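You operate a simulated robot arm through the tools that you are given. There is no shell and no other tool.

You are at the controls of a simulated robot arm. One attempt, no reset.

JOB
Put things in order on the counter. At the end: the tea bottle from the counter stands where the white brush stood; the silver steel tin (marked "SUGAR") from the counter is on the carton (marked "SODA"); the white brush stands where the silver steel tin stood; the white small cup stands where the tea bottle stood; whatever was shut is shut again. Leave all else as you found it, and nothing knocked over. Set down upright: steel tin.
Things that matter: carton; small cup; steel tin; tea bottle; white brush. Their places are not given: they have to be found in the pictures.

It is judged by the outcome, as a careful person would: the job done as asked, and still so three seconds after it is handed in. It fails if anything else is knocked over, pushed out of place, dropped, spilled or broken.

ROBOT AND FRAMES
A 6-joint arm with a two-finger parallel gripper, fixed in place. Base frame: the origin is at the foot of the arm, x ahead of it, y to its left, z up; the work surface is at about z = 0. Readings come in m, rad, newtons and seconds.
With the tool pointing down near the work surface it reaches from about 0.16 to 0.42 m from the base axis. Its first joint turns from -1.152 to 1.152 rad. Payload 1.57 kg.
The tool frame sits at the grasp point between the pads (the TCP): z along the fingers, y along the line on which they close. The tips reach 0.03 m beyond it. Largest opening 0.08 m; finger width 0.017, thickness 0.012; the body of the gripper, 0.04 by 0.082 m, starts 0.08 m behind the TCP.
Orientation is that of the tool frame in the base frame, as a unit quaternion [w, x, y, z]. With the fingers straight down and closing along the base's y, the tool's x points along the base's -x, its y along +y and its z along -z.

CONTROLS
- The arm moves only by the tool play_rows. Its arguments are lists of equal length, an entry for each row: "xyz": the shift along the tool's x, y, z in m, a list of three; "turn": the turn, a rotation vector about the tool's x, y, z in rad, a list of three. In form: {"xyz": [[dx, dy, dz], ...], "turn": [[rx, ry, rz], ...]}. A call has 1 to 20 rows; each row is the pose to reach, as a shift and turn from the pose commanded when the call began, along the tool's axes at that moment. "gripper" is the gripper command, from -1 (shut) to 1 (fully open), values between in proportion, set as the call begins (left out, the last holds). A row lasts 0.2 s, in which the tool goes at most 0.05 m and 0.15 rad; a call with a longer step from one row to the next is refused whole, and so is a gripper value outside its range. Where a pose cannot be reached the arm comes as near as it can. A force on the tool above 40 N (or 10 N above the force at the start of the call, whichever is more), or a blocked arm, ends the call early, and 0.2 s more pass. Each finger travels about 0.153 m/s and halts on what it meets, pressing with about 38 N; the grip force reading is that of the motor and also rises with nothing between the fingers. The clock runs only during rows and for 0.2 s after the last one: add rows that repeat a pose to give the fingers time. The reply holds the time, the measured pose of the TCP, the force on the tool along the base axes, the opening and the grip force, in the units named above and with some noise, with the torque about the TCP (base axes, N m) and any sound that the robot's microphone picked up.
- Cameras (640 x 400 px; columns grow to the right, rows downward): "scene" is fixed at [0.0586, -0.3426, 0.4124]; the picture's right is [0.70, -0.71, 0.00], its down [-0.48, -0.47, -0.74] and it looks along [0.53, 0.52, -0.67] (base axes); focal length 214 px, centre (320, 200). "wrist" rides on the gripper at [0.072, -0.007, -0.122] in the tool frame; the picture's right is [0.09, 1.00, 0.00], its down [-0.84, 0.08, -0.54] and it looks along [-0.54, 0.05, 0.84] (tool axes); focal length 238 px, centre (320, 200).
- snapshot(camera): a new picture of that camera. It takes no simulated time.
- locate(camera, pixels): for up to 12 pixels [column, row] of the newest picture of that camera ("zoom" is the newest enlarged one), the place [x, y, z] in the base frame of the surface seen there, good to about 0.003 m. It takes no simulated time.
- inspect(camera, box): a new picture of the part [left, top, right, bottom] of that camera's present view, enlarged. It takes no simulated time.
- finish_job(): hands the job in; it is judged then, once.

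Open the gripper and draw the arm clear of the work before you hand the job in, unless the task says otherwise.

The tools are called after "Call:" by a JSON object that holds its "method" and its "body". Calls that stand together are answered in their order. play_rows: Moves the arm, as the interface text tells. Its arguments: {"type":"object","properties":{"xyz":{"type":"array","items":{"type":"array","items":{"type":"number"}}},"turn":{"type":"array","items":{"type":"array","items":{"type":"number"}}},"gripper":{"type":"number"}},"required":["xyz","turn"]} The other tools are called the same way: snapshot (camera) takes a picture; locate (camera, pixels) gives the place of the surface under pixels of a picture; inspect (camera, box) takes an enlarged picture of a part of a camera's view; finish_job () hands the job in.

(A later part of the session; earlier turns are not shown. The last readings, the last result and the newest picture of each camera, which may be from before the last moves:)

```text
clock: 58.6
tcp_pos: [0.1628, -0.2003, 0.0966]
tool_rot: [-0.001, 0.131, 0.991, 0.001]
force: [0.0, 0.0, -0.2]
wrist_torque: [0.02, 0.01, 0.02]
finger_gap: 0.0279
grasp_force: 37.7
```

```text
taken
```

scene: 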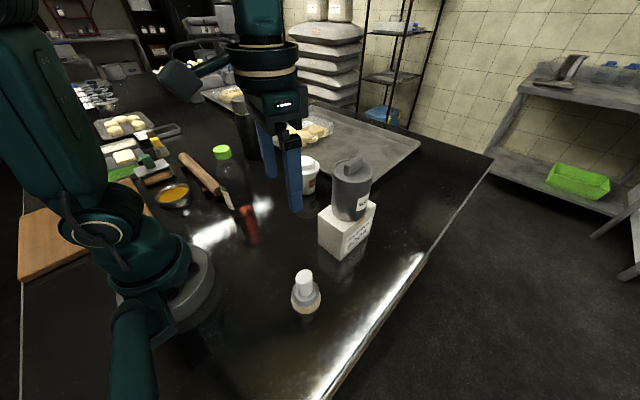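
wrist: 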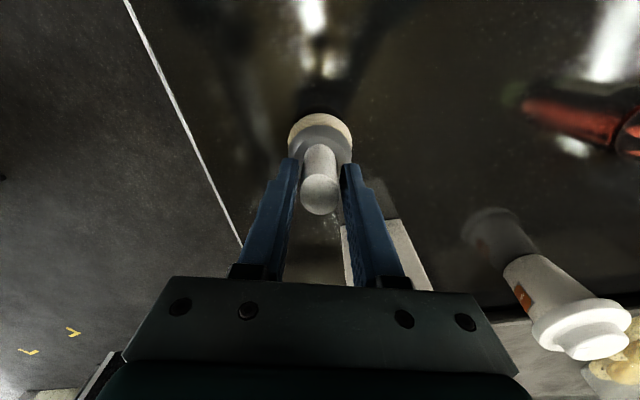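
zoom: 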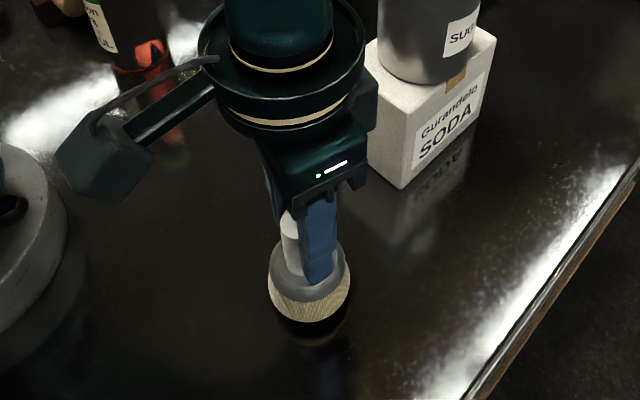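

The brush is up whole. I raise it and carry it around through (0.233, −0.07) toward (0.28, 0.04), clear of the carton stack, bottle and cup.

Call:
{"method": "play_rows", "body": {"xyz": [[0, 0, -0.035], [0, 0, -0.07], [0, 0, -0.105], [0, 0, -0.14], [-0.0085, 0.036, -0.14], [-0.017, 0.072, -0.14], [-0.0254, 0.108, -0.14], [-0.0339, 0.1437, -0.14], [-0.038, 0.173, -0.14], [-0.0424, 0.203, -0.14], [-0.0466, 0.2325, -0.14], [-0.0508, 0.2621, -0.14], [-0.0508, 0.2621, -0.14]], "turn": [[0, 0, 0], [0, 0, 0], [0, 0, 0], [0, 0, 0], [0, 0, 0], [0, 0, 0], [0, 0, 0], [0, 0, 0], [0, 0, 0], [0, 0, 0], [0, 0, 0], [0, 0, 0], [0, 0, 0]]}}

Call:
{"method": "snapshot", "body": {"camera": "scene"}}

```text
clock: 61.4
tcp_pos: [0.2823, 0.0427, 0.2369]
tool_rot: [-0.001, 0.13, 0.992, 0.0]
force: [0.1, 0.0, -0.4]
wrist_torque: [-0.02, -0.01, -0.03]
finger_gap: 0.0282
grasp_force: 37.9
```

```text
taken
```

scene: 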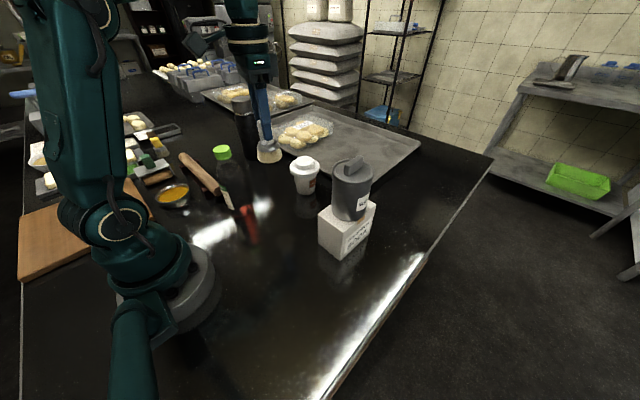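

Clear so far. Now I move over the tin's old spot (0.3205, 0.1588) while lowering to z≈0.19.

Call:
{"method": "play_rows", "body": {"xyz": [[-0.0017, 0.0305, 0.01], [-0.0034, 0.061, 0.02], [-0.0051, 0.0916, 0.033], [-0.0068, 0.1221, 0.047], [-0.0068, 0.1221, 0.047]], "turn": [[0, 0, 0], [0, 0, 0], [0, 0, 0], [0, 0, 0], [0, 0, 0]]}}

Call:
{"method": "snapshot", "body": {"camera": "wrist"}}

```text
clock: 62.6
tcp_pos: [0.319, 0.1597, 0.1891]
tool_rot: [-0.001, 0.13, 0.991, -0.001]
force: [0.0, -0.5, -0.8]
wrist_torque: [-0.02, 0.01, 0.0]
finger_gap: 0.0282
grasp_force: 38.1
```

```text
taken
```

wrist: 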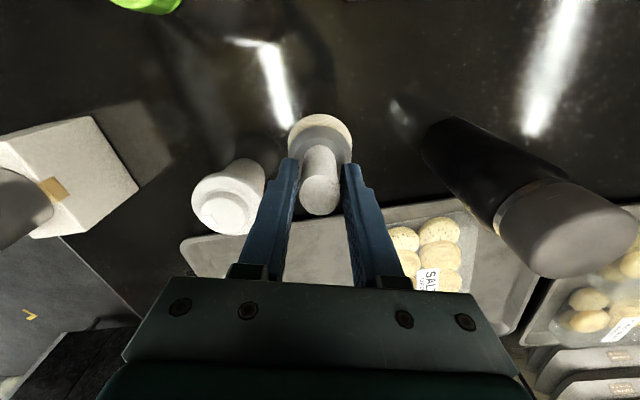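

I lower the brush 0.10 m toward the counter (it was gripped at TCP z 0.0825).

Call:
{"method": "play_rows", "body": {"xyz": [[-0.0015, -0.0005, 0.025], [-0.0015, -0.0005, 0.05], [-0.0015, -0.0005, 0.075], [-0.0015, -0.0005, 0.09], [-0.0015, -0.0005, 0.1], [-0.0015, -0.0005, 0.1]], "turn": [[0, 0, 0], [0, 0, 0], [0, 0, 0], [0, 0, 0], [0, 0, 0], [0, 0, 0]]}}

Call:
{"method": "inspect", "body": {"camera": "scene", "box": [205, 85, 335, 215]}}

```text
clock: 64.0
tcp_pos: [0.3201, 0.158, 0.0879]
tool_rot: [-0.001, 0.131, 0.991, 0.0]
force: [0.4, -0.2, -0.2]
wrist_torque: [-0.01, -0.01, 0.0]
finger_gap: 0.028
grasp_force: 38.4
```

```text
3.08 times, centred on (270, 150) of scene
```

zoom: 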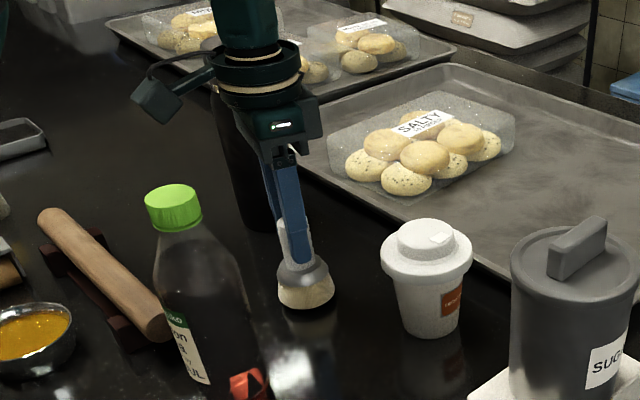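

The brush is a few millimetres above the counter. I lower in 1 mm rows until contact.

Call:
{"method": "play_rows", "body": {"xyz": [[0, 0, 0.002], [0, 0, 0.003], [0, 0, 0.004], [0, 0, 0.005], [0, 0, 0.006], [0, 0, 0.006]], "turn": [[0, 0, 0], [0, 0, 0], [0, 0, 0], [0, 0, 0], [0, 0, 0], [0, 0, 0]]}}

```text
clock: 65.4
tcp_pos: [0.3198, 0.1572, 0.0828]
tool_rot: [-0.001, 0.13, 0.991, 0.0]
force: [-0.6, -0.7, -0.8]
wrist_torque: [-0.02, -0.02, 0.01]
finger_gap: 0.028
grasp_force: 38.0
```

Call:
{"method": "play_rows", "body": {"xyz": [[0, 0, 0.001], [0, 0, 0.001]], "turn": [[0, 0, 0], [0, 0, 0]]}}

Call:
{"method": "inspect", "body": {"camera": "scene", "box": [240, 130, 300, 200]}}

```text
clock: 66.0
tcp_pos: [0.3201, 0.1557, 0.0834]
tool_rot: [-0.001, 0.13, 0.991, 0.0]
force: [0.1, -0.3, -0.6]
wrist_torque: [-0.01, 0.01, 0.01]
finger_gap: 0.0279
grasp_force: 38.0
```

```text
5.71 times, centred on (270, 165) of scene
```

zoom: 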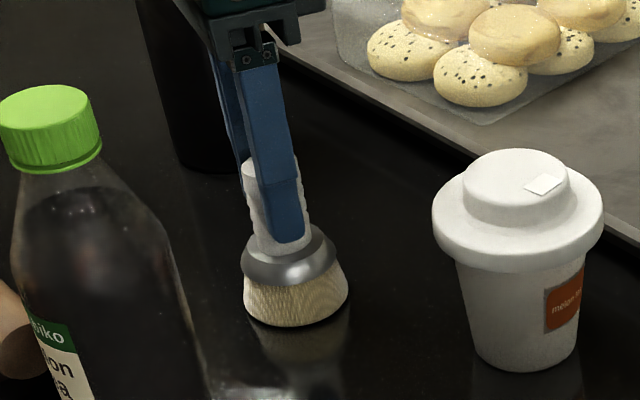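

Force is still nil; it looks nearly touching. I lower 2 mm more.

Call:
{"method": "play_rows", "body": {"xyz": [[0, 0, 0.001], [0, 0, 0.002], [0, 0, 0.002]], "turn": [[0, 0, 0], [0, 0, 0], [0, 0, 0]]}}

```text
clock: 66.8
tcp_pos: [0.3201, 0.1567, 0.0818]
tool_rot: [0.0, 0.131, 0.991, 0.001]
force: [-9.8, 1.1, 26.8]
wrist_torque: [-0.08, 0.62, -0.09]
finger_gap: 0.0278
grasp_force: 37.8
```

Contact (27 N). I ease up 1 mm and open the gripper.

Call:
{"method": "play_rows", "body": {"xyz": [[0, 0, -0.001], [0, 0, -0.001]], "turn": [[0, 0, 0], [0, 0, 0]]}}

Call:
{"method": "play_rows", "body": {"xyz": [[0, 0, 0], [0, 0, 0], [0, 0, 0]], "turn": [[0, 0, 0], [0, 0, 0], [0, 0, 0]], "gripper": 1}}

Call:
{"method": "play_rows", "body": {"xyz": [[0, 0, -0.02], [0, 0, -0.05], [0, 0, -0.085], [0, 0, -0.115], [0, 0, -0.115]], "turn": [[0, 0, 0], [0, 0, 0], [0, 0, 0], [0, 0, 0], [0, 0, 0]]}}

Call:
{"method": "snapshot", "body": {"camera": "wrist"}}

Call:
{"method": "inspect", "body": {"camera": "scene", "box": [205, 85, 335, 215]}}

```text
clock: 67.4
tcp_pos: [0.3202, 0.1566, 0.0821]
tool_rot: [0.001, 0.131, 0.991, 0.001]
force: [-3.6, 3.6, 14.5]
wrist_torque: [0.16, 0.12, 0.0]
finger_gap: 0.028
grasp_force: 37.9
```

```text
clock: 68.2
tcp_pos: [0.3204, 0.156, 0.0815]
tool_rot: [-0.001, 0.13, 0.992, 0.001]
force: [-0.6, -0.5, 0.7]
wrist_torque: [0.0, 0.0, 0.01]
finger_gap: 0.0801
grasp_force: 0.0
```

```text
clock: 69.4
tcp_pos: [0.3196, 0.1543, 0.1972]
tool_rot: [-0.001, 0.131, 0.991, 0.0]
force: [0.2, -0.4, -0.2]
wrist_torque: [-0.02, -0.01, 0.0]
finger_gap: 0.08
grasp_force: 0.2
```

```text
taken
```

wrist: 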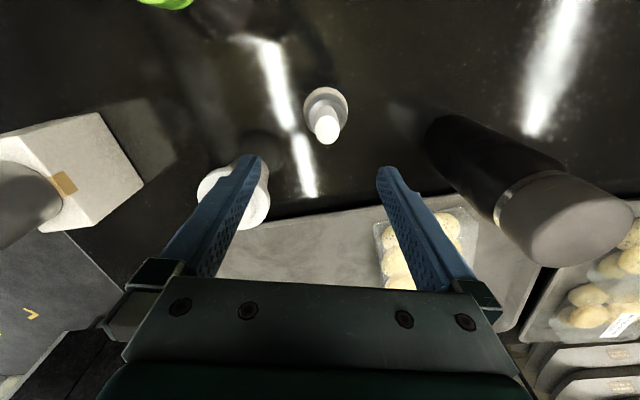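

```text
3.08 times, centred on (270, 150) of scene
```

zoom: 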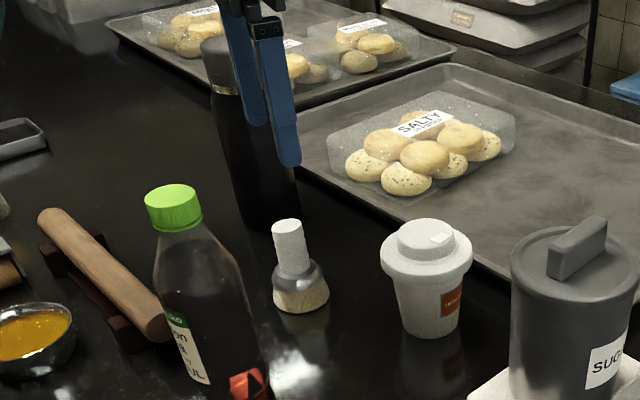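

The brush stands upright at the tin's former place. I check its position in the wrist view against the target (0.3205, 0.1588).

Call:
{"method": "inspect", "body": {"camera": "wrist", "box": [270, 60, 390, 180]}}

Call:
{"method": "locate", "body": {"camera": "wrist", "pixels": [[327, 130], [327, 122], [318, 130], [335, 130], [327, 140], [325, 91], [310, 110], [344, 110]]}}

Call:
{"method": "snapshot", "body": {"camera": "scene"}}

Call:
{"method": "locate", "body": {"camera": "scene", "pixels": [[263, 158], [263, 185], [255, 182], [271, 182], [264, 172], [260, 162], [267, 162]]}}

```text
3.33 times, centred on (330, 120) of wrist
```

zoom: 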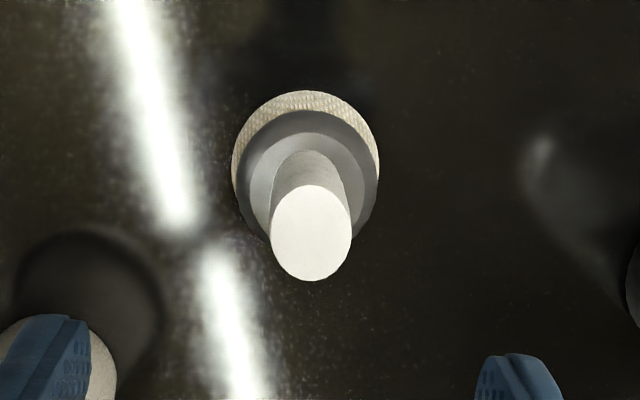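

```text
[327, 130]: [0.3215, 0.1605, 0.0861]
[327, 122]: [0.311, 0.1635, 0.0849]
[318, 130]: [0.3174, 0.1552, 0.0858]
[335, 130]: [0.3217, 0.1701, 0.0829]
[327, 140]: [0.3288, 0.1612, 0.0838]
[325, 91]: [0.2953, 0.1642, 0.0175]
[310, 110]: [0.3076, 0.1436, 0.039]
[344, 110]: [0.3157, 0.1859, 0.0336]
```

```text
taken
```

scene: 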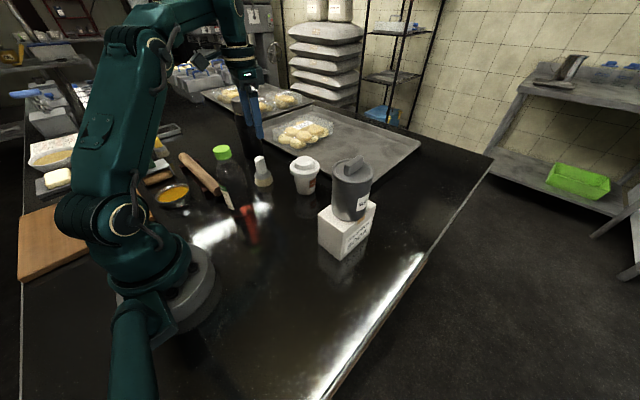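

```text
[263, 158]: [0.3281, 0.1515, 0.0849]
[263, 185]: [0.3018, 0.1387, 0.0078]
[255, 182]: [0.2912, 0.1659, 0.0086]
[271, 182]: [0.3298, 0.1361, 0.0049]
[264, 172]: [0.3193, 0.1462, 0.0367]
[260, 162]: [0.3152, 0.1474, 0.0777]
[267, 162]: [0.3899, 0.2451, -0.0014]
```

The brush is at about (0.319, 0.160), upright. Next the bottle: I rise and move above it for a close look at its shape.

Call:
{"method": "play_rows", "body": {"xyz": [[0.0167, -0.0149, -0.035], [0.037, -0.0359, -0.065], [0.0572, -0.0567, -0.08], [0.0727, -0.0764, -0.08], [0.0895, -0.0913, -0.08], [0.0895, -0.0913, -0.08]], "turn": [[0, 0, 0], [0, 0, 0], [0, 0, 0], [0, 0, 0], [0, 0, 0], [0, 0, 0]]}}

Call:
{"method": "snapshot", "body": {"camera": "wrist"}}

Call:
{"method": "inspect", "body": {"camera": "scene", "box": [190, 125, 270, 225]}}

```text
clock: 70.8
tcp_pos: [0.2086, 0.0906, 0.2755]
tool_rot: [-0.001, 0.131, 0.991, 0.0]
force: [0.4, 0.4, 0.3]
wrist_torque: [0.0, -0.04, -0.02]
finger_gap: 0.0802
grasp_force: 0.0
```

```text
taken
```

wrist: 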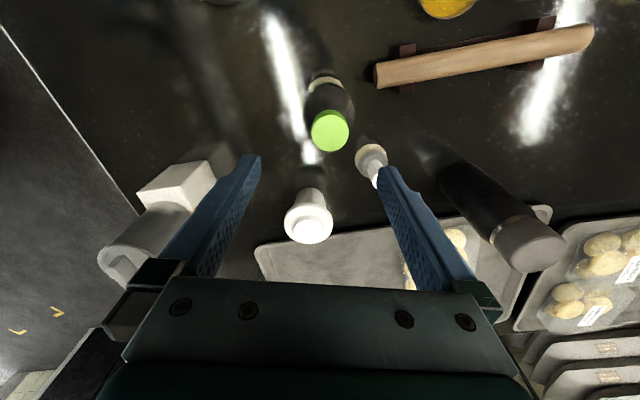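

```text
4.00 times, centred on (230, 175) of scene
```

zoom: 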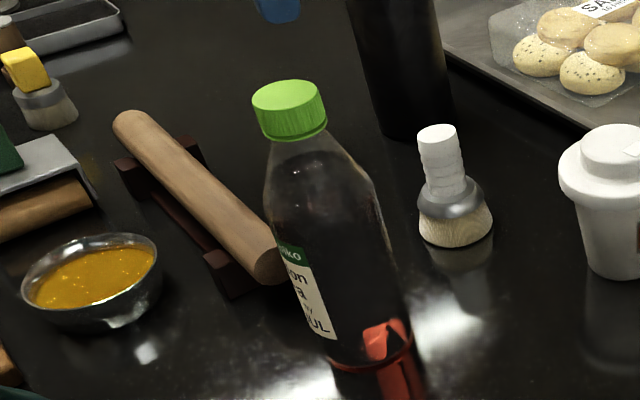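

I enlarge the wrist view on the bottle to find its axis.

Call:
{"method": "inspect", "body": {"camera": "wrist", "box": [270, 50, 390, 170]}}

```text
3.33 times, centred on (330, 110) of wrist
```

zoom: 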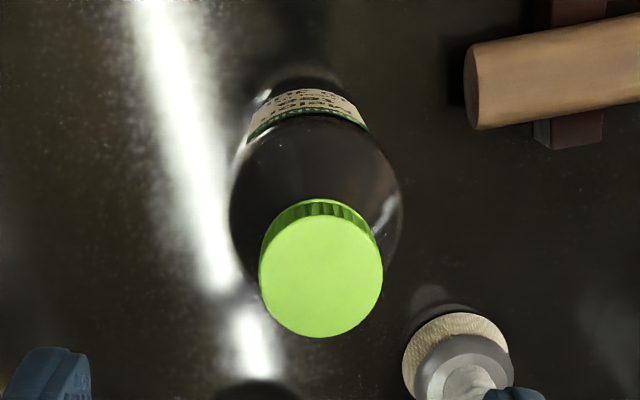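

The cap centre is at wrist (330,133): the bottle axis lies 7.6 mm and 8.5 mm off the tool axis, at about (0.204, 0.100). I correct and lower to z≈0.20, then recheck.

Call:
{"method": "play_rows", "body": {"xyz": [[0.0076, 0.0085, 0.01], [0.0076, 0.0085, 0.04], [0.0076, 0.0085, 0.07], [0.0076, 0.0085, 0.07]], "turn": [[0, 0, 0], [0, 0, 0], [0, 0, 0], [0, 0, 0]]}}

Call:
{"method": "snapshot", "body": {"camera": "wrist"}}

Call:
{"method": "inspect", "body": {"camera": "scene", "box": [190, 105, 270, 225]}}

```text
clock: 71.8
tcp_pos: [0.205, 0.1013, 0.2068]
tool_rot: [-0.001, 0.13, 0.991, 0.0]
force: [0.4, -0.3, 0.1]
wrist_torque: [0.01, -0.01, -0.03]
finger_gap: 0.08
grasp_force: 0.2
```

```text
taken
```

wrist: 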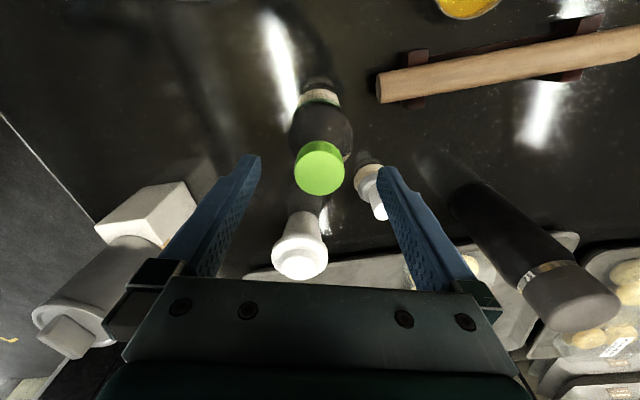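

```text
3.33 times, centred on (230, 165) of scene
```

zoom: 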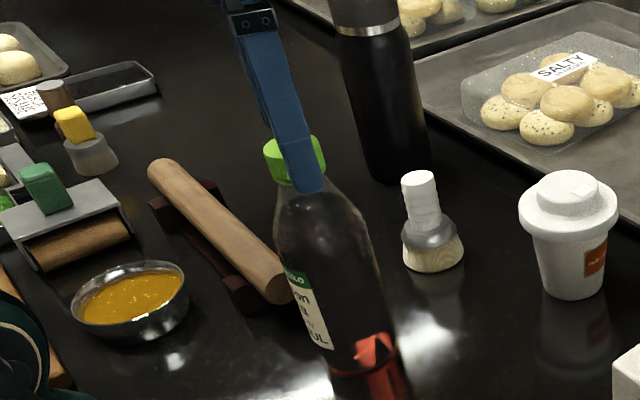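

The bottle is centred between the fingers (cap at column 319). I shift 4 mm along tool x and lower to TCP z≈0.112, keeping the palm above the cap.

Call:
{"method": "play_rows", "body": {"xyz": [[0.004, 0, 0.015], [0.004, 0, 0.035], [0.004, 0, 0.055], [0.004, 0, 0.075], [0.004, 0, 0.088], [0.004, 0, 0.0945], [0.004, 0, 0.0945]], "turn": [[0, 0, 0], [0, 0, 0], [0, 0, 0], [0, 0, 0], [0, 0, 0], [0, 0, 0], [0, 0, 0]]}}

Call:
{"method": "snapshot", "body": {"camera": "wrist"}}

Call:
{"method": "inspect", "body": {"camera": "scene", "box": [190, 105, 270, 225]}}

```text
clock: 73.4
tcp_pos: [0.202, 0.1024, 0.1118]
tool_rot: [-0.001, 0.13, 0.992, 0.001]
force: [-0.4, -0.9, 0.9]
wrist_torque: [-0.01, 0.0, 0.03]
finger_gap: 0.0801
grasp_force: 0.1
```

```text
taken
```

wrist: 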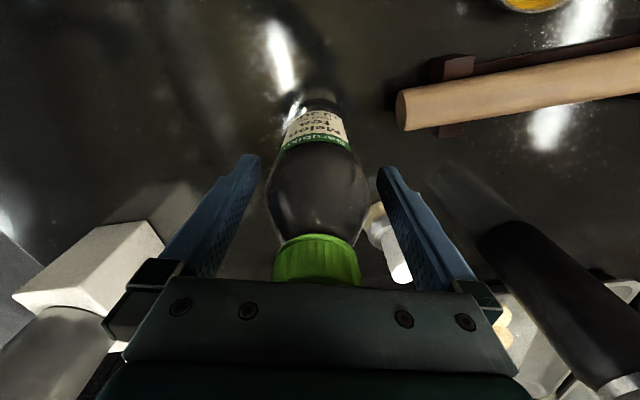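

```text
3.33 times, centred on (230, 165) of scene
```

zoom: 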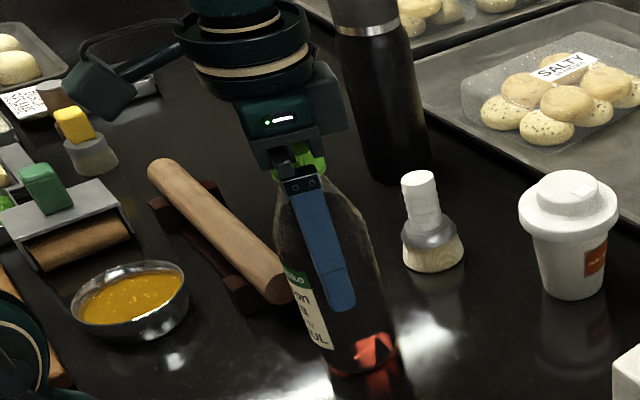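

The fingers are around the body, the palm is above the cap. I close the gripper.

Call:
{"method": "play_rows", "body": {"xyz": [[0, 0, 0], [0, 0, 0], [0, 0, 0], [0, 0, 0]], "turn": [[0, 0, 0], [0, 0, 0], [0, 0, 0], [0, 0, 0]], "gripper": -1}}

Call:
{"method": "inspect", "body": {"camera": "scene", "box": [190, 105, 270, 225]}}

```text
clock: 74.4
tcp_pos: [0.2018, 0.1023, 0.112]
tool_rot: [-0.001, 0.131, 0.991, 0.0]
force: [0.4, 0.1, 0.1]
wrist_torque: [-0.01, 0.03, 0.02]
finger_gap: 0.0607
grasp_force: 38.0
```

```text
3.33 times, centred on (230, 165) of scene
```

zoom: 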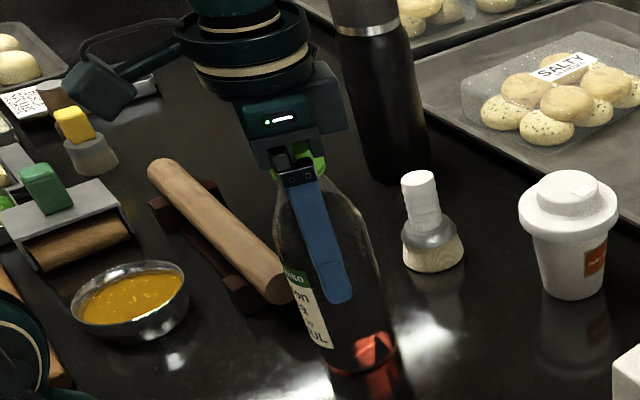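

Gripped at 0.0607 m with 38 N. I lift 20 mm and check the bottle comes straight up.

Call:
{"method": "play_rows", "body": {"xyz": [[0, 0, -0.005], [0, 0, -0.02], [0, 0, -0.02]], "turn": [[0, 0, 0], [0, 0, 0], [0, 0, 0]]}}

Call:
{"method": "inspect", "body": {"camera": "scene", "box": [190, 105, 270, 225]}}

Call:
{"method": "snapshot", "body": {"camera": "wrist"}}

```text
clock: 75.2
tcp_pos: [0.2015, 0.1025, 0.1323]
tool_rot: [-0.001, 0.131, 0.991, -0.001]
force: [-0.7, 0.0, -4.3]
wrist_torque: [0.02, 0.0, 0.0]
finger_gap: 0.0607
grasp_force: 38.1
```

```text
3.33 times, centred on (230, 165) of scene
```

zoom: 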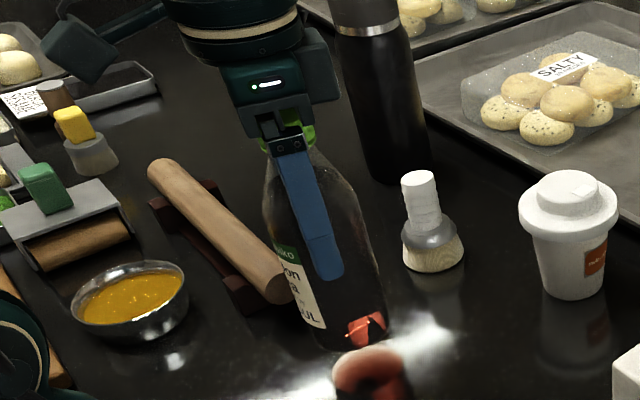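

```text
taken
```

wrist: 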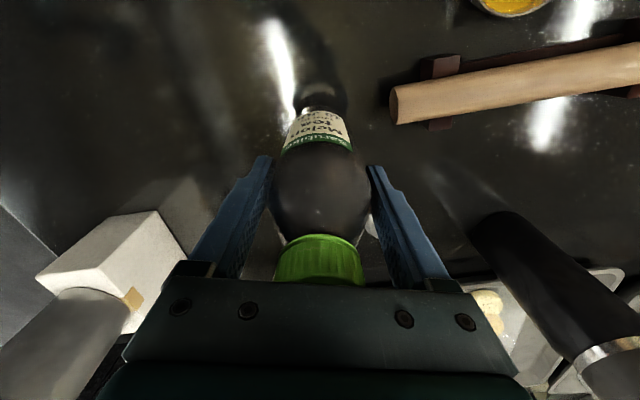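

The bottle is up cleanly (4.3 N). I raise to z≈0.20 and carry it via (0.215, −0.05) to above the brush's old spot (0.1636, −0.2008).

Call:
{"method": "play_rows", "body": {"xyz": [[0, 0, -0.025], [0, 0, -0.05], [-0.005, -0.012, -0.07], [-0.018, -0.048, -0.07], [-0.031, -0.084, -0.07], [-0.044, -0.12, -0.07], [-0.0525, -0.1438, -0.07], [-0.0515, -0.18, -0.07], [-0.049, -0.215, -0.07], [-0.046, -0.25, -0.07], [-0.0435, -0.28, -0.07], [-0.0418, -0.3025, -0.07], [-0.0418, -0.3025, -0.07]], "turn": [[0, 0, 0], [0, 0, 0], [0, 0, 0], [0, 0, 0], [0, 0, 0], [0, 0, 0], [0, 0, 0], [0, 0, 0], [0, 0, 0], [0, 0, 0], [0, 0, 0], [0, 0, 0], [0, 0, 0]]}}

Call:
{"method": "snapshot", "body": {"camera": "scene"}}

Call:
{"method": "snapshot", "body": {"camera": "wrist"}}

```text
clock: 78.0
tcp_pos: [0.1653, -0.1994, 0.202]
tool_rot: [-0.001, 0.131, 0.991, 0.001]
force: [0.9, 0.0, -4.7]
wrist_torque: [0.03, 0.02, 0.01]
finger_gap: 0.0606
grasp_force: 38.3
```

```text
taken
```

scene: 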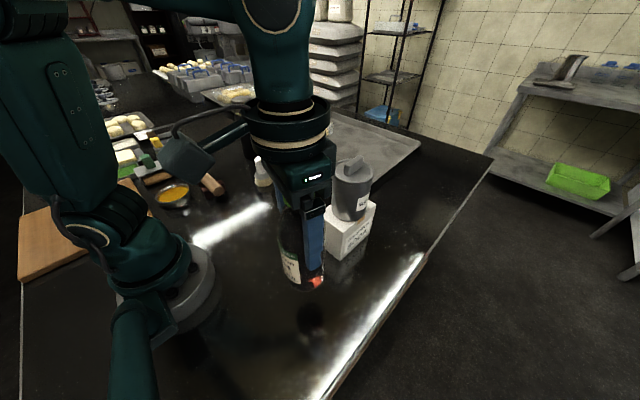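

```text
taken
```

wrist: 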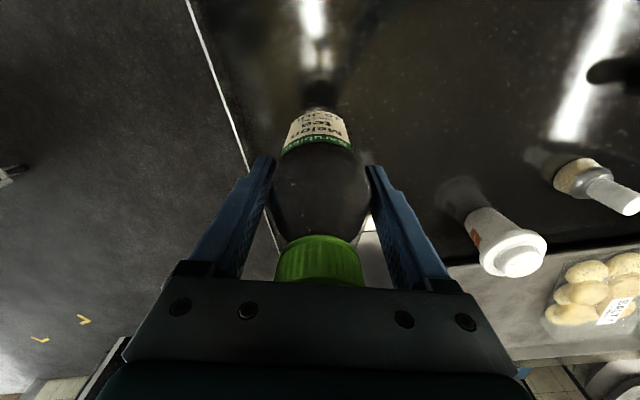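

Position is within 2 mm of the target. I lower 83 mm, then creep down.

Call:
{"method": "play_rows", "body": {"xyz": [[0.0013, -0.0015, 0.02], [0.0013, -0.0015, 0.045], [0.0013, -0.0015, 0.068], [0.0013, -0.0015, 0.083], [0.0013, -0.0015, 0.083]], "turn": [[0, 0, 0], [0, 0, 0], [0, 0, 0], [0, 0, 0], [0, 0, 0]]}}

Call:
{"method": "inspect", "body": {"camera": "scene", "box": [240, 180, 380, 350]}}

```text
clock: 79.2
tcp_pos: [0.161, -0.2018, 0.1166]
tool_rot: [-0.001, 0.131, 0.991, 0.001]
force: [-0.9, 1.3, -5.6]
wrist_torque: [-0.03, 0.04, -0.02]
finger_gap: 0.0605
grasp_force: 37.9
```

```text
2.35 times, centred on (310, 265) of scene
```

zoom: 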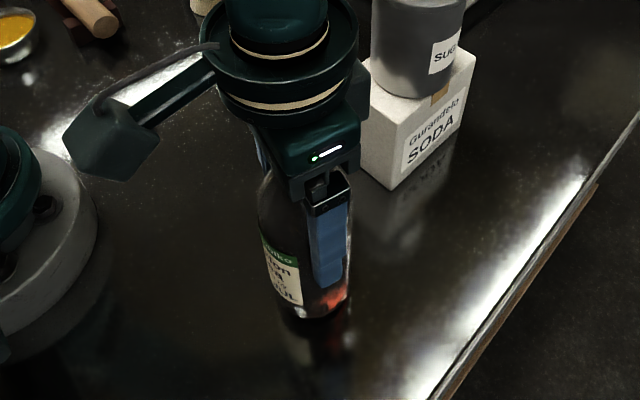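

Call:
{"method": "play_rows", "body": {"xyz": [[0, 0, 0.001], [0, 0, 0.002], [0, 0, 0.003], [0, 0, 0.004], [0, 0, 0.004]], "turn": [[0, 0, 0], [0, 0, 0], [0, 0, 0], [0, 0, 0], [0, 0, 0]]}}

```text
clock: 80.4
tcp_pos: [0.1611, -0.2017, 0.1154]
tool_rot: [-0.001, 0.131, 0.991, 0.001]
force: [0.0, 0.5, -4.4]
wrist_torque: [-0.01, 0.03, 0.03]
finger_gap: 0.0605
grasp_force: 38.4
```

Still hanging free (−4.4 N). I continue down in 1 mm rows with a 2 mm x correction.

Call:
{"method": "play_rows", "body": {"xyz": [[-0.0019, 0.0005, 0.0005], [-0.0019, 0.0005, 0.0015], [-0.0019, 0.0005, 0.0025], [-0.0019, 0.0005, 0.0025]], "turn": [[0, 0, 0], [0, 0, 0], [0, 0, 0], [0, 0, 0]]}}

```text
clock: 81.4
tcp_pos: [0.1627, -0.202, 0.1118]
tool_rot: [-0.001, 0.13, 0.991, 0.001]
force: [-0.5, 0.2, -4.2]
wrist_torque: [-0.04, 0.0, 0.02]
finger_gap: 0.0605
grasp_force: 38.0
```

Call:
{"method": "play_rows", "body": {"xyz": [[0, 0, 0.0008], [0, 0, 0.0015], [0, 0, 0.0015]], "turn": [[0, 0, 0], [0, 0, 0], [0, 0, 0]]}}

```text
clock: 82.2
tcp_pos: [0.1637, -0.2023, 0.1104]
tool_rot: [0.001, 0.13, 0.991, -0.001]
force: [-3.7, 2.2, 27.5]
wrist_torque: [0.09, -0.18, -0.29]
finger_gap: 0.0606
grasp_force: 38.0
```

Contact at 27.5 N. I ease up 1 mm, then open to release the bottle.

Call:
{"method": "play_rows", "body": {"xyz": [[0, 0, -0.001], [0, 0, -0.001]], "turn": [[0, 0, 0], [0, 0, 0]]}}

Call:
{"method": "play_rows", "body": {"xyz": [[0, 0, 0], [0, 0, 0], [0, 0, 0]], "turn": [[0, 0, 0], [0, 0, 0], [0, 0, 0]], "gripper": 1}}

Call:
{"method": "play_rows", "body": {"xyz": [[0, 0, -0.015], [0, 0, -0.04], [0, 0, -0.07], [0, 0, -0.105], [0, 0, -0.13], [0, 0, -0.13]], "turn": [[0, 0, 0], [0, 0, 0], [0, 0, 0], [0, 0, 0], [0, 0, 0], [0, 0, 0]]}}

Call:
{"method": "snapshot", "body": {"camera": "scene"}}

Call:
{"method": "snapshot", "body": {"camera": "wrist"}}

```text
clock: 82.8
tcp_pos: [0.1625, -0.2013, 0.1105]
tool_rot: [-0.001, 0.13, 0.991, 0.001]
force: [1.5, -1.4, 1.4]
wrist_torque: [-0.28, -0.27, 0.02]
finger_gap: 0.0605
grasp_force: 38.3
```

```text
clock: 83.6
tcp_pos: [0.1619, -0.2011, 0.111]
tool_rot: [-0.001, 0.13, 0.991, 0.001]
force: [-0.3, 0.0, 0.6]
wrist_torque: [-0.02, 0.08, 0.0]
finger_gap: 0.0803
grasp_force: 0.0
```

```text
clock: 85.0
tcp_pos: [0.1641, -0.2015, 0.2428]
tool_rot: [-0.001, 0.131, 0.991, 0.001]
force: [-1.0, 0.0, 0.3]
wrist_torque: [-0.01, 0.01, 0.04]
finger_gap: 0.08
grasp_force: 0.0
```

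```text
taken
```

scene: 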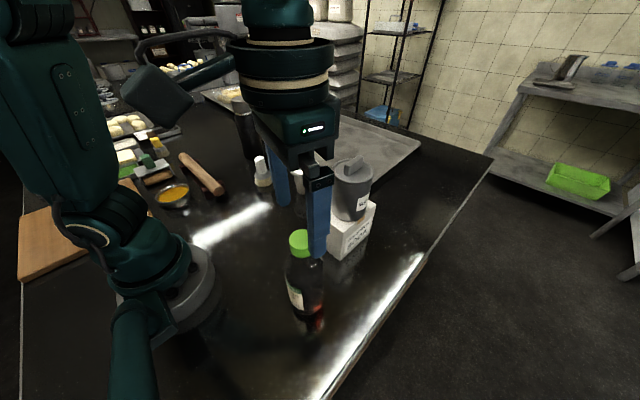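

```text
taken
```

wrist: 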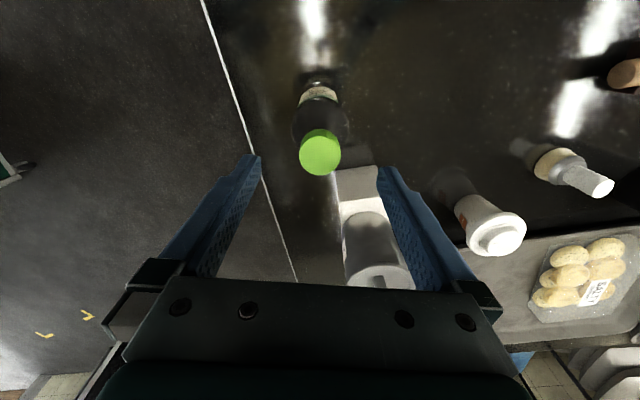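

The bottle now stands where the brush was. The cup's brim (~0.08 m) needs a steeply tilted grip on its body under the brim, and set-down near the base needs the tool heading toward +y; I first rehearse that pose empty. I move to a free spot and turn the tool about its axis.

Call:
{"method": "play_rows", "body": {"xyz": [[-0.002, 0.036, 0], [-0.004, 0.072, 0], [-0.006, 0.108, 0], [-0.008, 0.144, 0], [-0.0101, 0.1787, 0], [-0.0101, 0.1787, 0], [-0.0101, 0.1787, 0], [-0.0101, 0.1787, 0], [-0.0101, 0.1787, 0], [-0.0101, 0.1787, 0], [-0.0101, 0.1787, 0], [-0.0101, 0.1787, 0], [-0.0101, 0.1787, 0], [-0.0101, 0.1787, 0]], "turn": [[0, 0, 0], [0, 0, -0.1], [0, 0, -0.24], [0, 0, -0.385], [0, 0, -0.53], [0, 0, -0.675], [0, 0, -0.82], [0, 0, -0.965], [0, 0, -1.11], [0, 0, -1.255], [0, 0, -1.4], [0, 0, -1.545], [0, 0, -1.69], [0, 0, -1.69]]}}

Call:
{"method": "snapshot", "body": {"camera": "scene"}}

```text
clock: 88.0
tcp_pos: [0.2199, -0.0337, 0.2415]
tool_rot: [0.0, -0.655, 0.755, 0.001]
force: [-0.7, -0.2, 0.4]
wrist_torque: [0.05, 0.0, 0.0]
finger_gap: 0.08
grasp_force: 0.1
```

```text
taken
```

scene: 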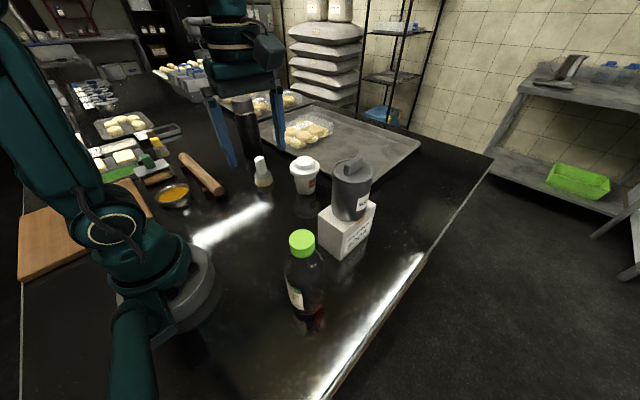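

Heading is now 82° (toward +y). I shift toward +y and tilt the tool 45°, staying high above the empty bottle spot.

Call:
{"method": "play_rows", "body": {"xyz": [[-0.03, 0.0075, 0.01], [-0.06, 0.015, 0.02], [-0.0876, 0.0225, 0.03], [-0.0876, 0.0225, 0.03], [-0.0876, 0.0225, 0.03], [-0.0876, 0.0225, 0.03], [-0.0876, 0.0225, 0.03], [-0.0876, 0.0225, 0.03], [-0.0876, 0.0225, 0.03]], "turn": [[0, 0, 0], [0, 0, 0], [0, -0.131, 0], [0, -0.262, 0], [0, -0.393, 0], [0, -0.524, 0], [0, -0.655, 0], [0, -0.785, 0], [0, -0.785, 0]]}}

Call:
{"method": "snapshot", "body": {"scene": "scene", "camera": "scene"}}

```text
clock: 90.0
tcp_pos: [0.2116, 0.0582, 0.2128]
tool_rot: [0.289, -0.605, 0.698, 0.251]
force: [0.6, 0.6, 0.2]
wrist_torque: [0.0, 0.04, 0.0]
finger_gap: 0.0797
grasp_force: 0.1
```

```text
taken
```

scene: 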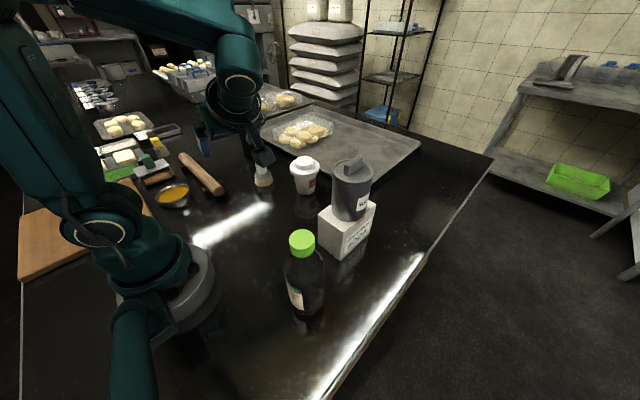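

Tilt of 45° at heading 82° works there. I continue the rehearsal by lowering toward the bottle's old spot, to TCP z≈0.06.

Call:
{"method": "play_rows", "body": {"xyz": [[0.0172, 0.0027, 0.026], [0.0344, 0.0054, 0.0521], [0.0517, 0.008, 0.0781], [0.0689, 0.0107, 0.1042], [0.0861, 0.0134, 0.1302], [0.0861, 0.0134, 0.1302]], "turn": [[0, 0, 0], [0, 0, 0], [0, 0, 0], [0, 0, 0], [0, 0, 0], [0, 0, 0]]}}

Call:
{"method": "snapshot", "body": {"camera": "scene"}}

Call:
{"method": "snapshot", "body": {"camera": "wrist"}}

```text
clock: 91.4
tcp_pos: [0.1994, 0.09, 0.0579]
tool_rot: [0.29, -0.604, 0.699, 0.251]
force: [0.1, -0.2, 0.3]
wrist_torque: [-0.01, 0.03, 0.01]
finger_gap: 0.08
grasp_force: 0.0
```

```text
taken
```

scene: 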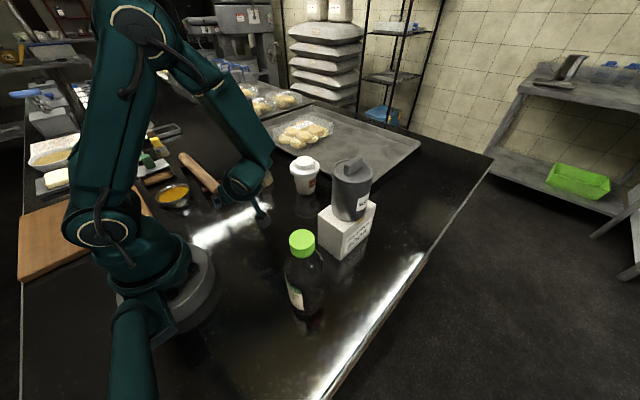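

```text
taken
```

wrist: 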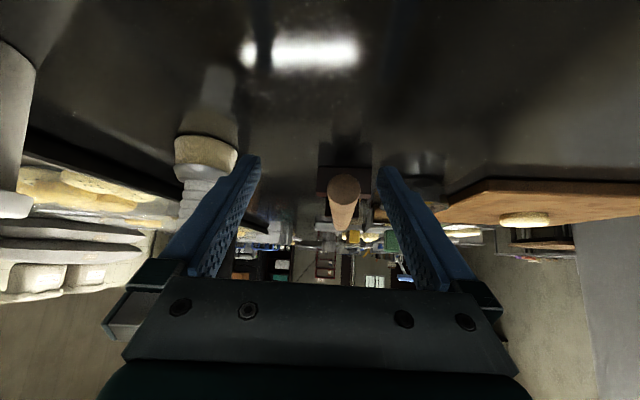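

The set-down pose is reachable. I lower another 20 mm to confirm the final height is feasible, then come back up.

Call:
{"method": "play_rows", "body": {"xyz": [[0.007, 0, 0.007], [0.0141, 0, 0.0141], [0.0141, 0, 0.0141]], "turn": [[0, 0, 0], [0, 0, 0], [0, 0, 0]]}}

Call:
{"method": "inspect", "body": {"camera": "scene", "box": [190, 120, 310, 240]}}

```text
clock: 92.2
tcp_pos: [0.2014, 0.0914, 0.0379]
tool_rot: [0.289, -0.604, 0.699, 0.251]
force: [0.1, 0.4, 0.0]
wrist_torque: [0.01, -0.02, 0.01]
finger_gap: 0.08
grasp_force: 0.1
```

```text
3.33 times, centred on (250, 180) of scene
```

zoom: 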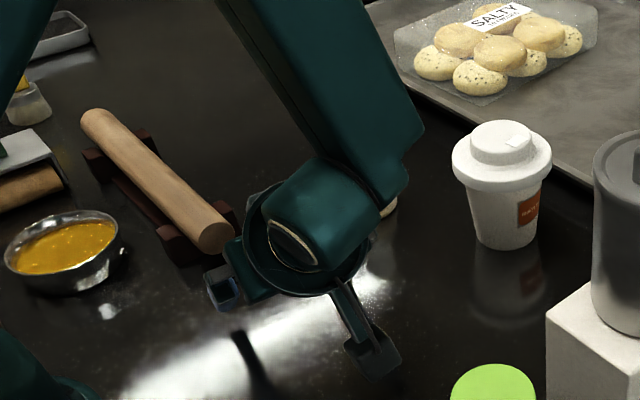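

The whole set-down pose is confirmed. I raise vertically, then swing the heading to 35° while moving back for the approach to the cup.

Call:
{"method": "play_rows", "body": {"xyz": [[-0.0265, 0, -0.0265], [-0.053, 0, -0.053], [-0.0795, 0, -0.0795], [-0.106, 0, -0.106], [-0.106, 0, -0.106]], "turn": [[0, 0, 0], [0, 0, 0], [0, 0, 0], [0, 0, 0], [0, 0, 0]]}}

```text
clock: 93.4
tcp_pos: [0.1999, 0.0902, 0.1885]
tool_rot: [0.289, -0.604, 0.699, 0.25]
force: [0.0, -0.8, 0.0]
wrist_torque: [0.01, -0.02, 0.0]
finger_gap: 0.0798
grasp_force: 0.0
```

Raised to z 0.19. Now I rotate the heading −47° about the vertical while moving to (0.29, −0.03).

Call:
{"method": "play_rows", "body": {"xyz": [[0.0125, -0.0177, -0.0125], [0.025, -0.0354, -0.025], [0.0375, -0.0531, -0.0375], [0.05, -0.0707, -0.05], [0.0624, -0.0884, -0.0625], [0.0749, -0.1061, -0.075], [0.0749, -0.1061, -0.075]], "turn": [[0.0967, 0, 0.0967], [0.1933, 0, 0.1933], [0.29, 0, 0.29], [0.3867, 0, 0.3867], [0.4833, 0, 0.4833], [0.58, 0, 0.58], [0.58, 0, 0.58]]}}

Call:
{"method": "snapshot", "body": {"camera": "wrist"}}

Call:
{"method": "snapshot", "body": {"camera": "scene"}}

```text
clock: 95.0
tcp_pos: [0.2889, -0.0306, 0.1872]
tool_rot: [0.366, -0.275, 0.882, 0.115]
force: [0.1, 0.9, 0.8]
wrist_torque: [-0.01, 0.03, 0.0]
finger_gap: 0.08
grasp_force: 0.1
```

```text
taken
```

wrist: 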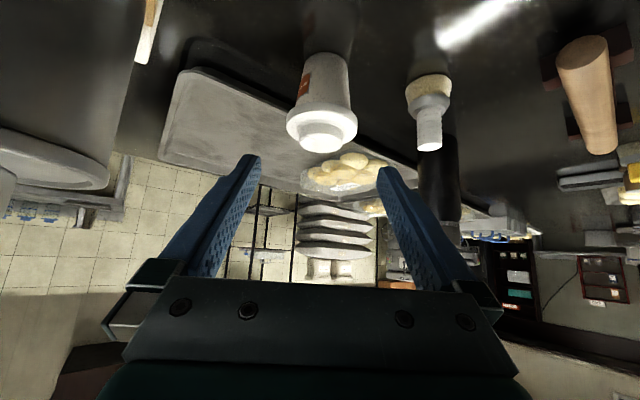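

```text
taken
```

scene: 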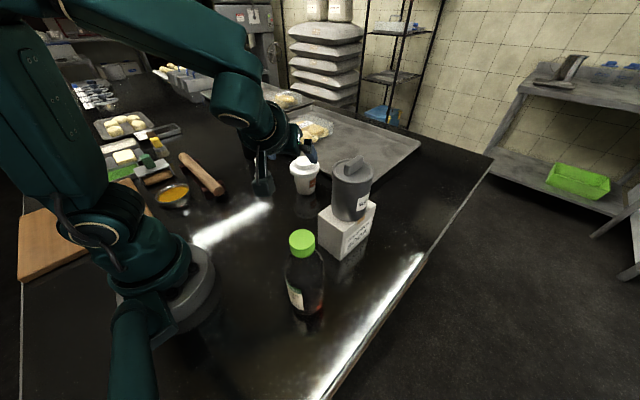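

The cup shows at column 321.5 (322 predicted), so its estimated place (0.3835, 0.0385) is right. I move to the pre-grasp, 0.12 m back along the tool axis.

Call:
{"method": "play_rows", "body": {"xyz": [[0.0107, 0.0009, 0.0218], [0.0215, 0.0018, 0.0435], [0.0322, 0.0027, 0.0653], [0.0322, 0.0027, 0.0653]], "turn": [[0, 0, 0], [0, 0, 0], [0, 0, 0], [0, 0, 0]]}}

Call:
{"method": "snapshot", "body": {"camera": "wrist"}}

Call:
{"method": "inspect", "body": {"camera": "wrist", "box": [230, 40, 410, 220]}}

Call:
{"method": "inspect", "body": {"camera": "scene", "box": [230, 90, 380, 240]}}

```text
clock: 96.0
tcp_pos: [0.307, -0.0121, 0.1209]
tool_rot: [0.366, -0.276, 0.881, 0.116]
force: [-0.1, 0.0, 1.1]
wrist_torque: [0.01, -0.02, 0.01]
finger_gap: 0.0798
grasp_force: 0.0
```

```text
taken
```

wrist: 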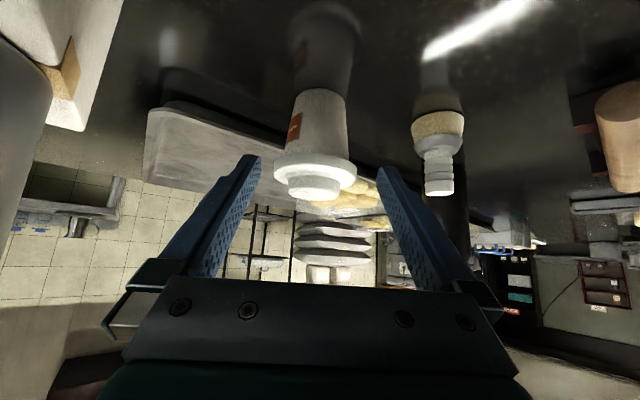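

```text
2.22 times, centred on (320, 130) of wrist
```

zoom: 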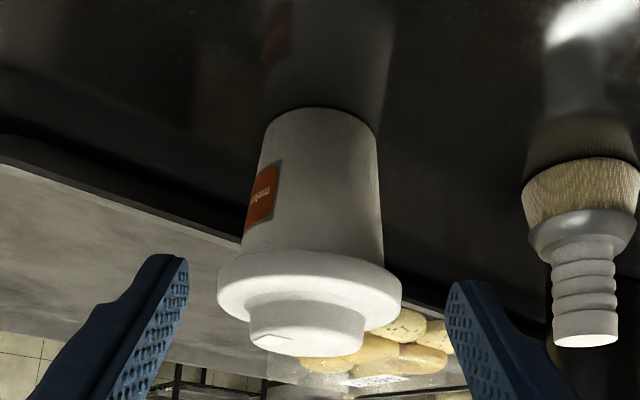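

```text
2.67 times, centred on (305, 165) of scene
```

zoom: 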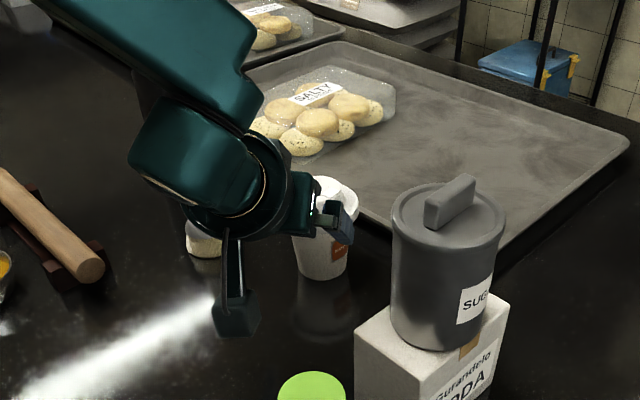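

The cup's centre is about 2 mm to the tool's −y side (brim centre at 315 px vs 317 expected). I correct and slide in along the tool axis 0.09 m first.

Call:
{"method": "play_rows", "body": {"xyz": [[0, -0.002, 0.01], [0, -0.002, 0.03], [0, -0.002, 0.05], [0, -0.002, 0.07], [0, -0.002, 0.09], [0, -0.002, 0.09]], "turn": [[0, 0, 0], [0, 0, 0], [0, 0, 0], [0, 0, 0], [0, 0, 0], [0, 0, 0]]}}

Call:
{"method": "snapshot", "body": {"camera": "wrist"}}

Call:
{"method": "inspect", "body": {"camera": "scene", "box": [240, 110, 360, 230]}}

```text
clock: 97.4
tcp_pos: [0.3608, 0.0218, 0.0572]
tool_rot: [0.365, -0.276, 0.881, 0.115]
force: [-0.6, -1.0, 0.5]
wrist_torque: [-0.02, 0.02, 0.01]
finger_gap: 0.0802
grasp_force: 0.1
```

```text
taken
```

wrist: 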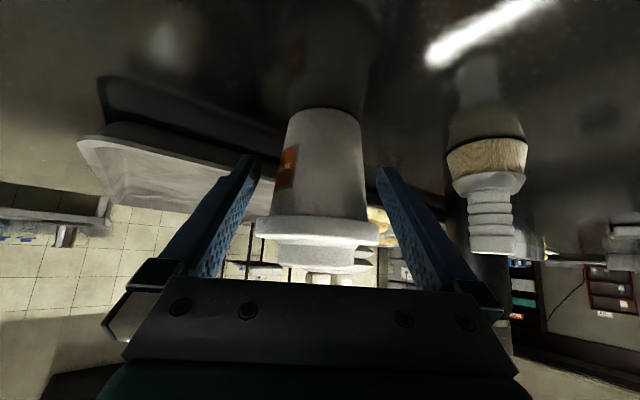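

```text
3.33 times, centred on (300, 170) of scene
```

zoom: 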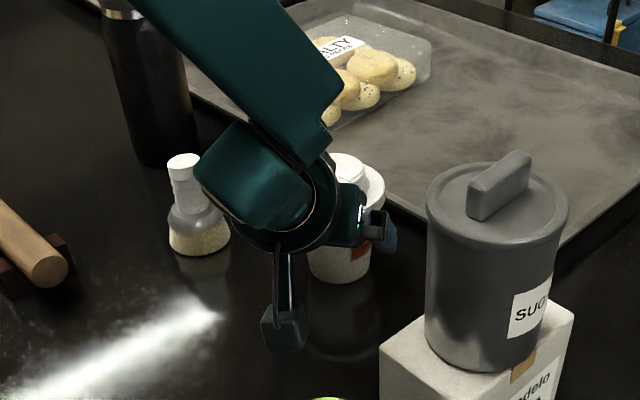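

Everything is clear and the cup body is centred between the fingers. I advance the last 29 mm slowly.

Call:
{"method": "play_rows", "body": {"xyz": [[0, 0.001, 0.008], [0, 0.001, 0.016], [0, 0.001, 0.024], [0, 0.001, 0.029], [0, 0.001, 0.029]], "turn": [[0, 0, 0], [0, 0, 0], [0, 0, 0], [0, 0, 0], [0, 0, 0]]}}

Call:
{"method": "snapshot", "body": {"camera": "wrist"}}

Call:
{"method": "inspect", "body": {"camera": "scene", "box": [240, 110, 360, 230]}}

```text
clock: 98.6
tcp_pos: [0.3788, 0.034, 0.0363]
tool_rot: [0.364, -0.277, 0.882, 0.116]
force: [-0.5, 0.2, 0.5]
wrist_torque: [0.0, 0.0, 0.05]
finger_gap: 0.08
grasp_force: 0.0
```

```text
taken
```

wrist: 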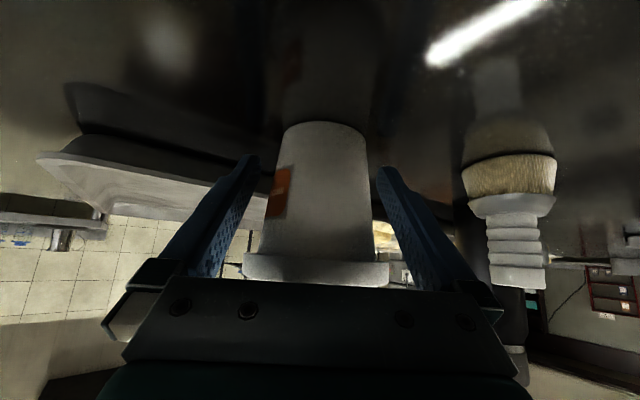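

```text
3.33 times, centred on (300, 170) of scene
```

zoom: 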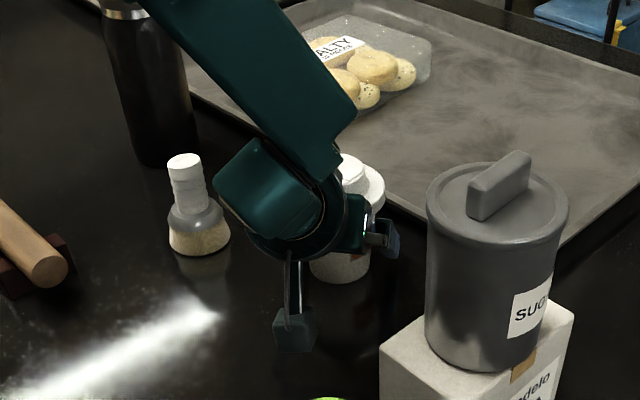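

In position, no contact. I close on the cup body.

Call:
{"method": "play_rows", "body": {"xyz": [[0, 0, 0], [0, 0, 0], [0, 0, 0], [0, 0, 0]], "turn": [[0, 0, 0], [0, 0, 0], [0, 0, 0], [0, 0, 0]], "gripper": -1}}

Call:
{"method": "snapshot", "body": {"camera": "wrist"}}

```text
clock: 99.6
tcp_pos: [0.3775, 0.0343, 0.0357]
tool_rot: [0.365, -0.276, 0.882, 0.115]
force: [1.0, 0.0, 0.4]
wrist_torque: [0.02, 0.02, -0.01]
finger_gap: 0.0618
grasp_force: 37.7
```

```text
taken
```

wrist: 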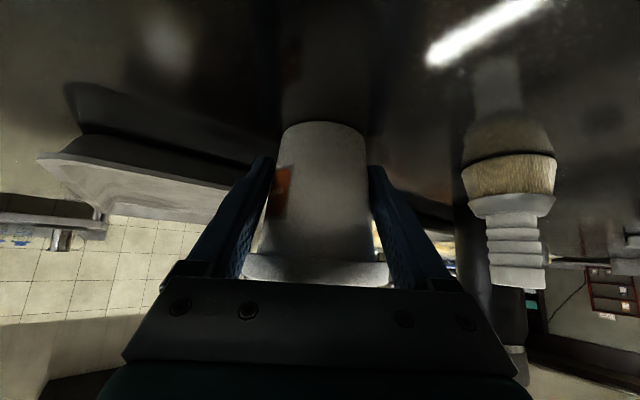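

Gripped at 0.0618 m. I enlarge the wrist view to verify that the fingers hold the body and don't press on the lid's brim.

Call:
{"method": "inspect", "body": {"camera": "wrist", "box": [220, 110, 420, 300]}}

```text
2.11 times, centred on (320, 205) of wrist
```

zoom: 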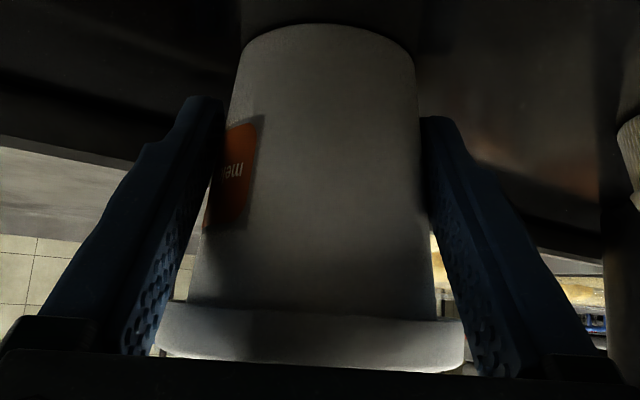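

The fingers hold the body with the brim free between them. I lift 15 mm as a test.

Call:
{"method": "play_rows", "body": {"xyz": [[-0.0035, 0, -0.0035], [-0.0106, 0, -0.0106], [-0.0106, 0, -0.0106]], "turn": [[0, 0, 0], [0, 0, 0], [0, 0, 0]]}}

Call:
{"method": "snapshot", "body": {"camera": "wrist"}}

Call:
{"method": "inspect", "body": {"camera": "scene", "box": [260, 120, 350, 210]}}

```text
clock: 100.4
tcp_pos: [0.3779, 0.0338, 0.0506]
tool_rot: [0.365, -0.276, 0.882, 0.115]
force: [0.1, 0.6, -2.1]
wrist_torque: [-0.01, -0.01, -0.03]
finger_gap: 0.0615
grasp_force: 37.8
```

```text
taken
```

wrist: 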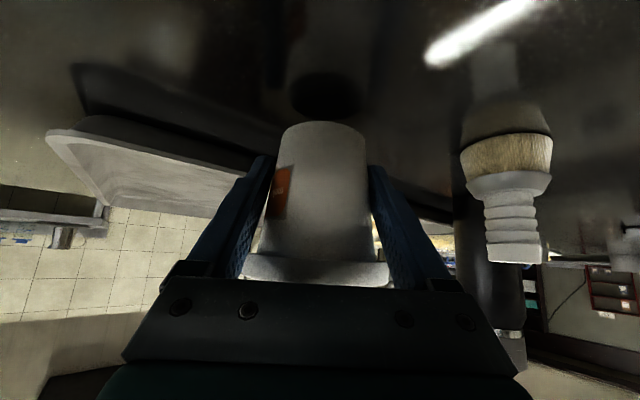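

```text
4.44 times, centred on (305, 165) of scene
```

zoom: 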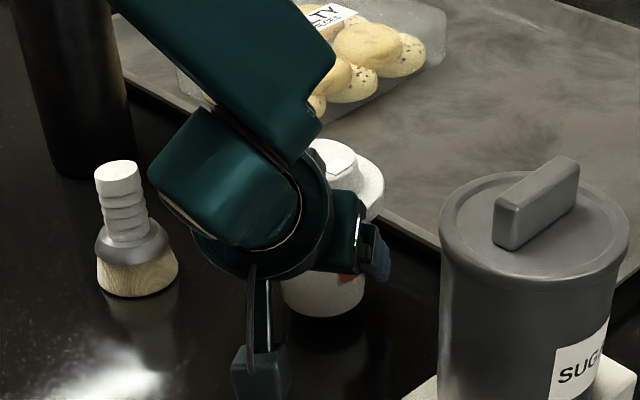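

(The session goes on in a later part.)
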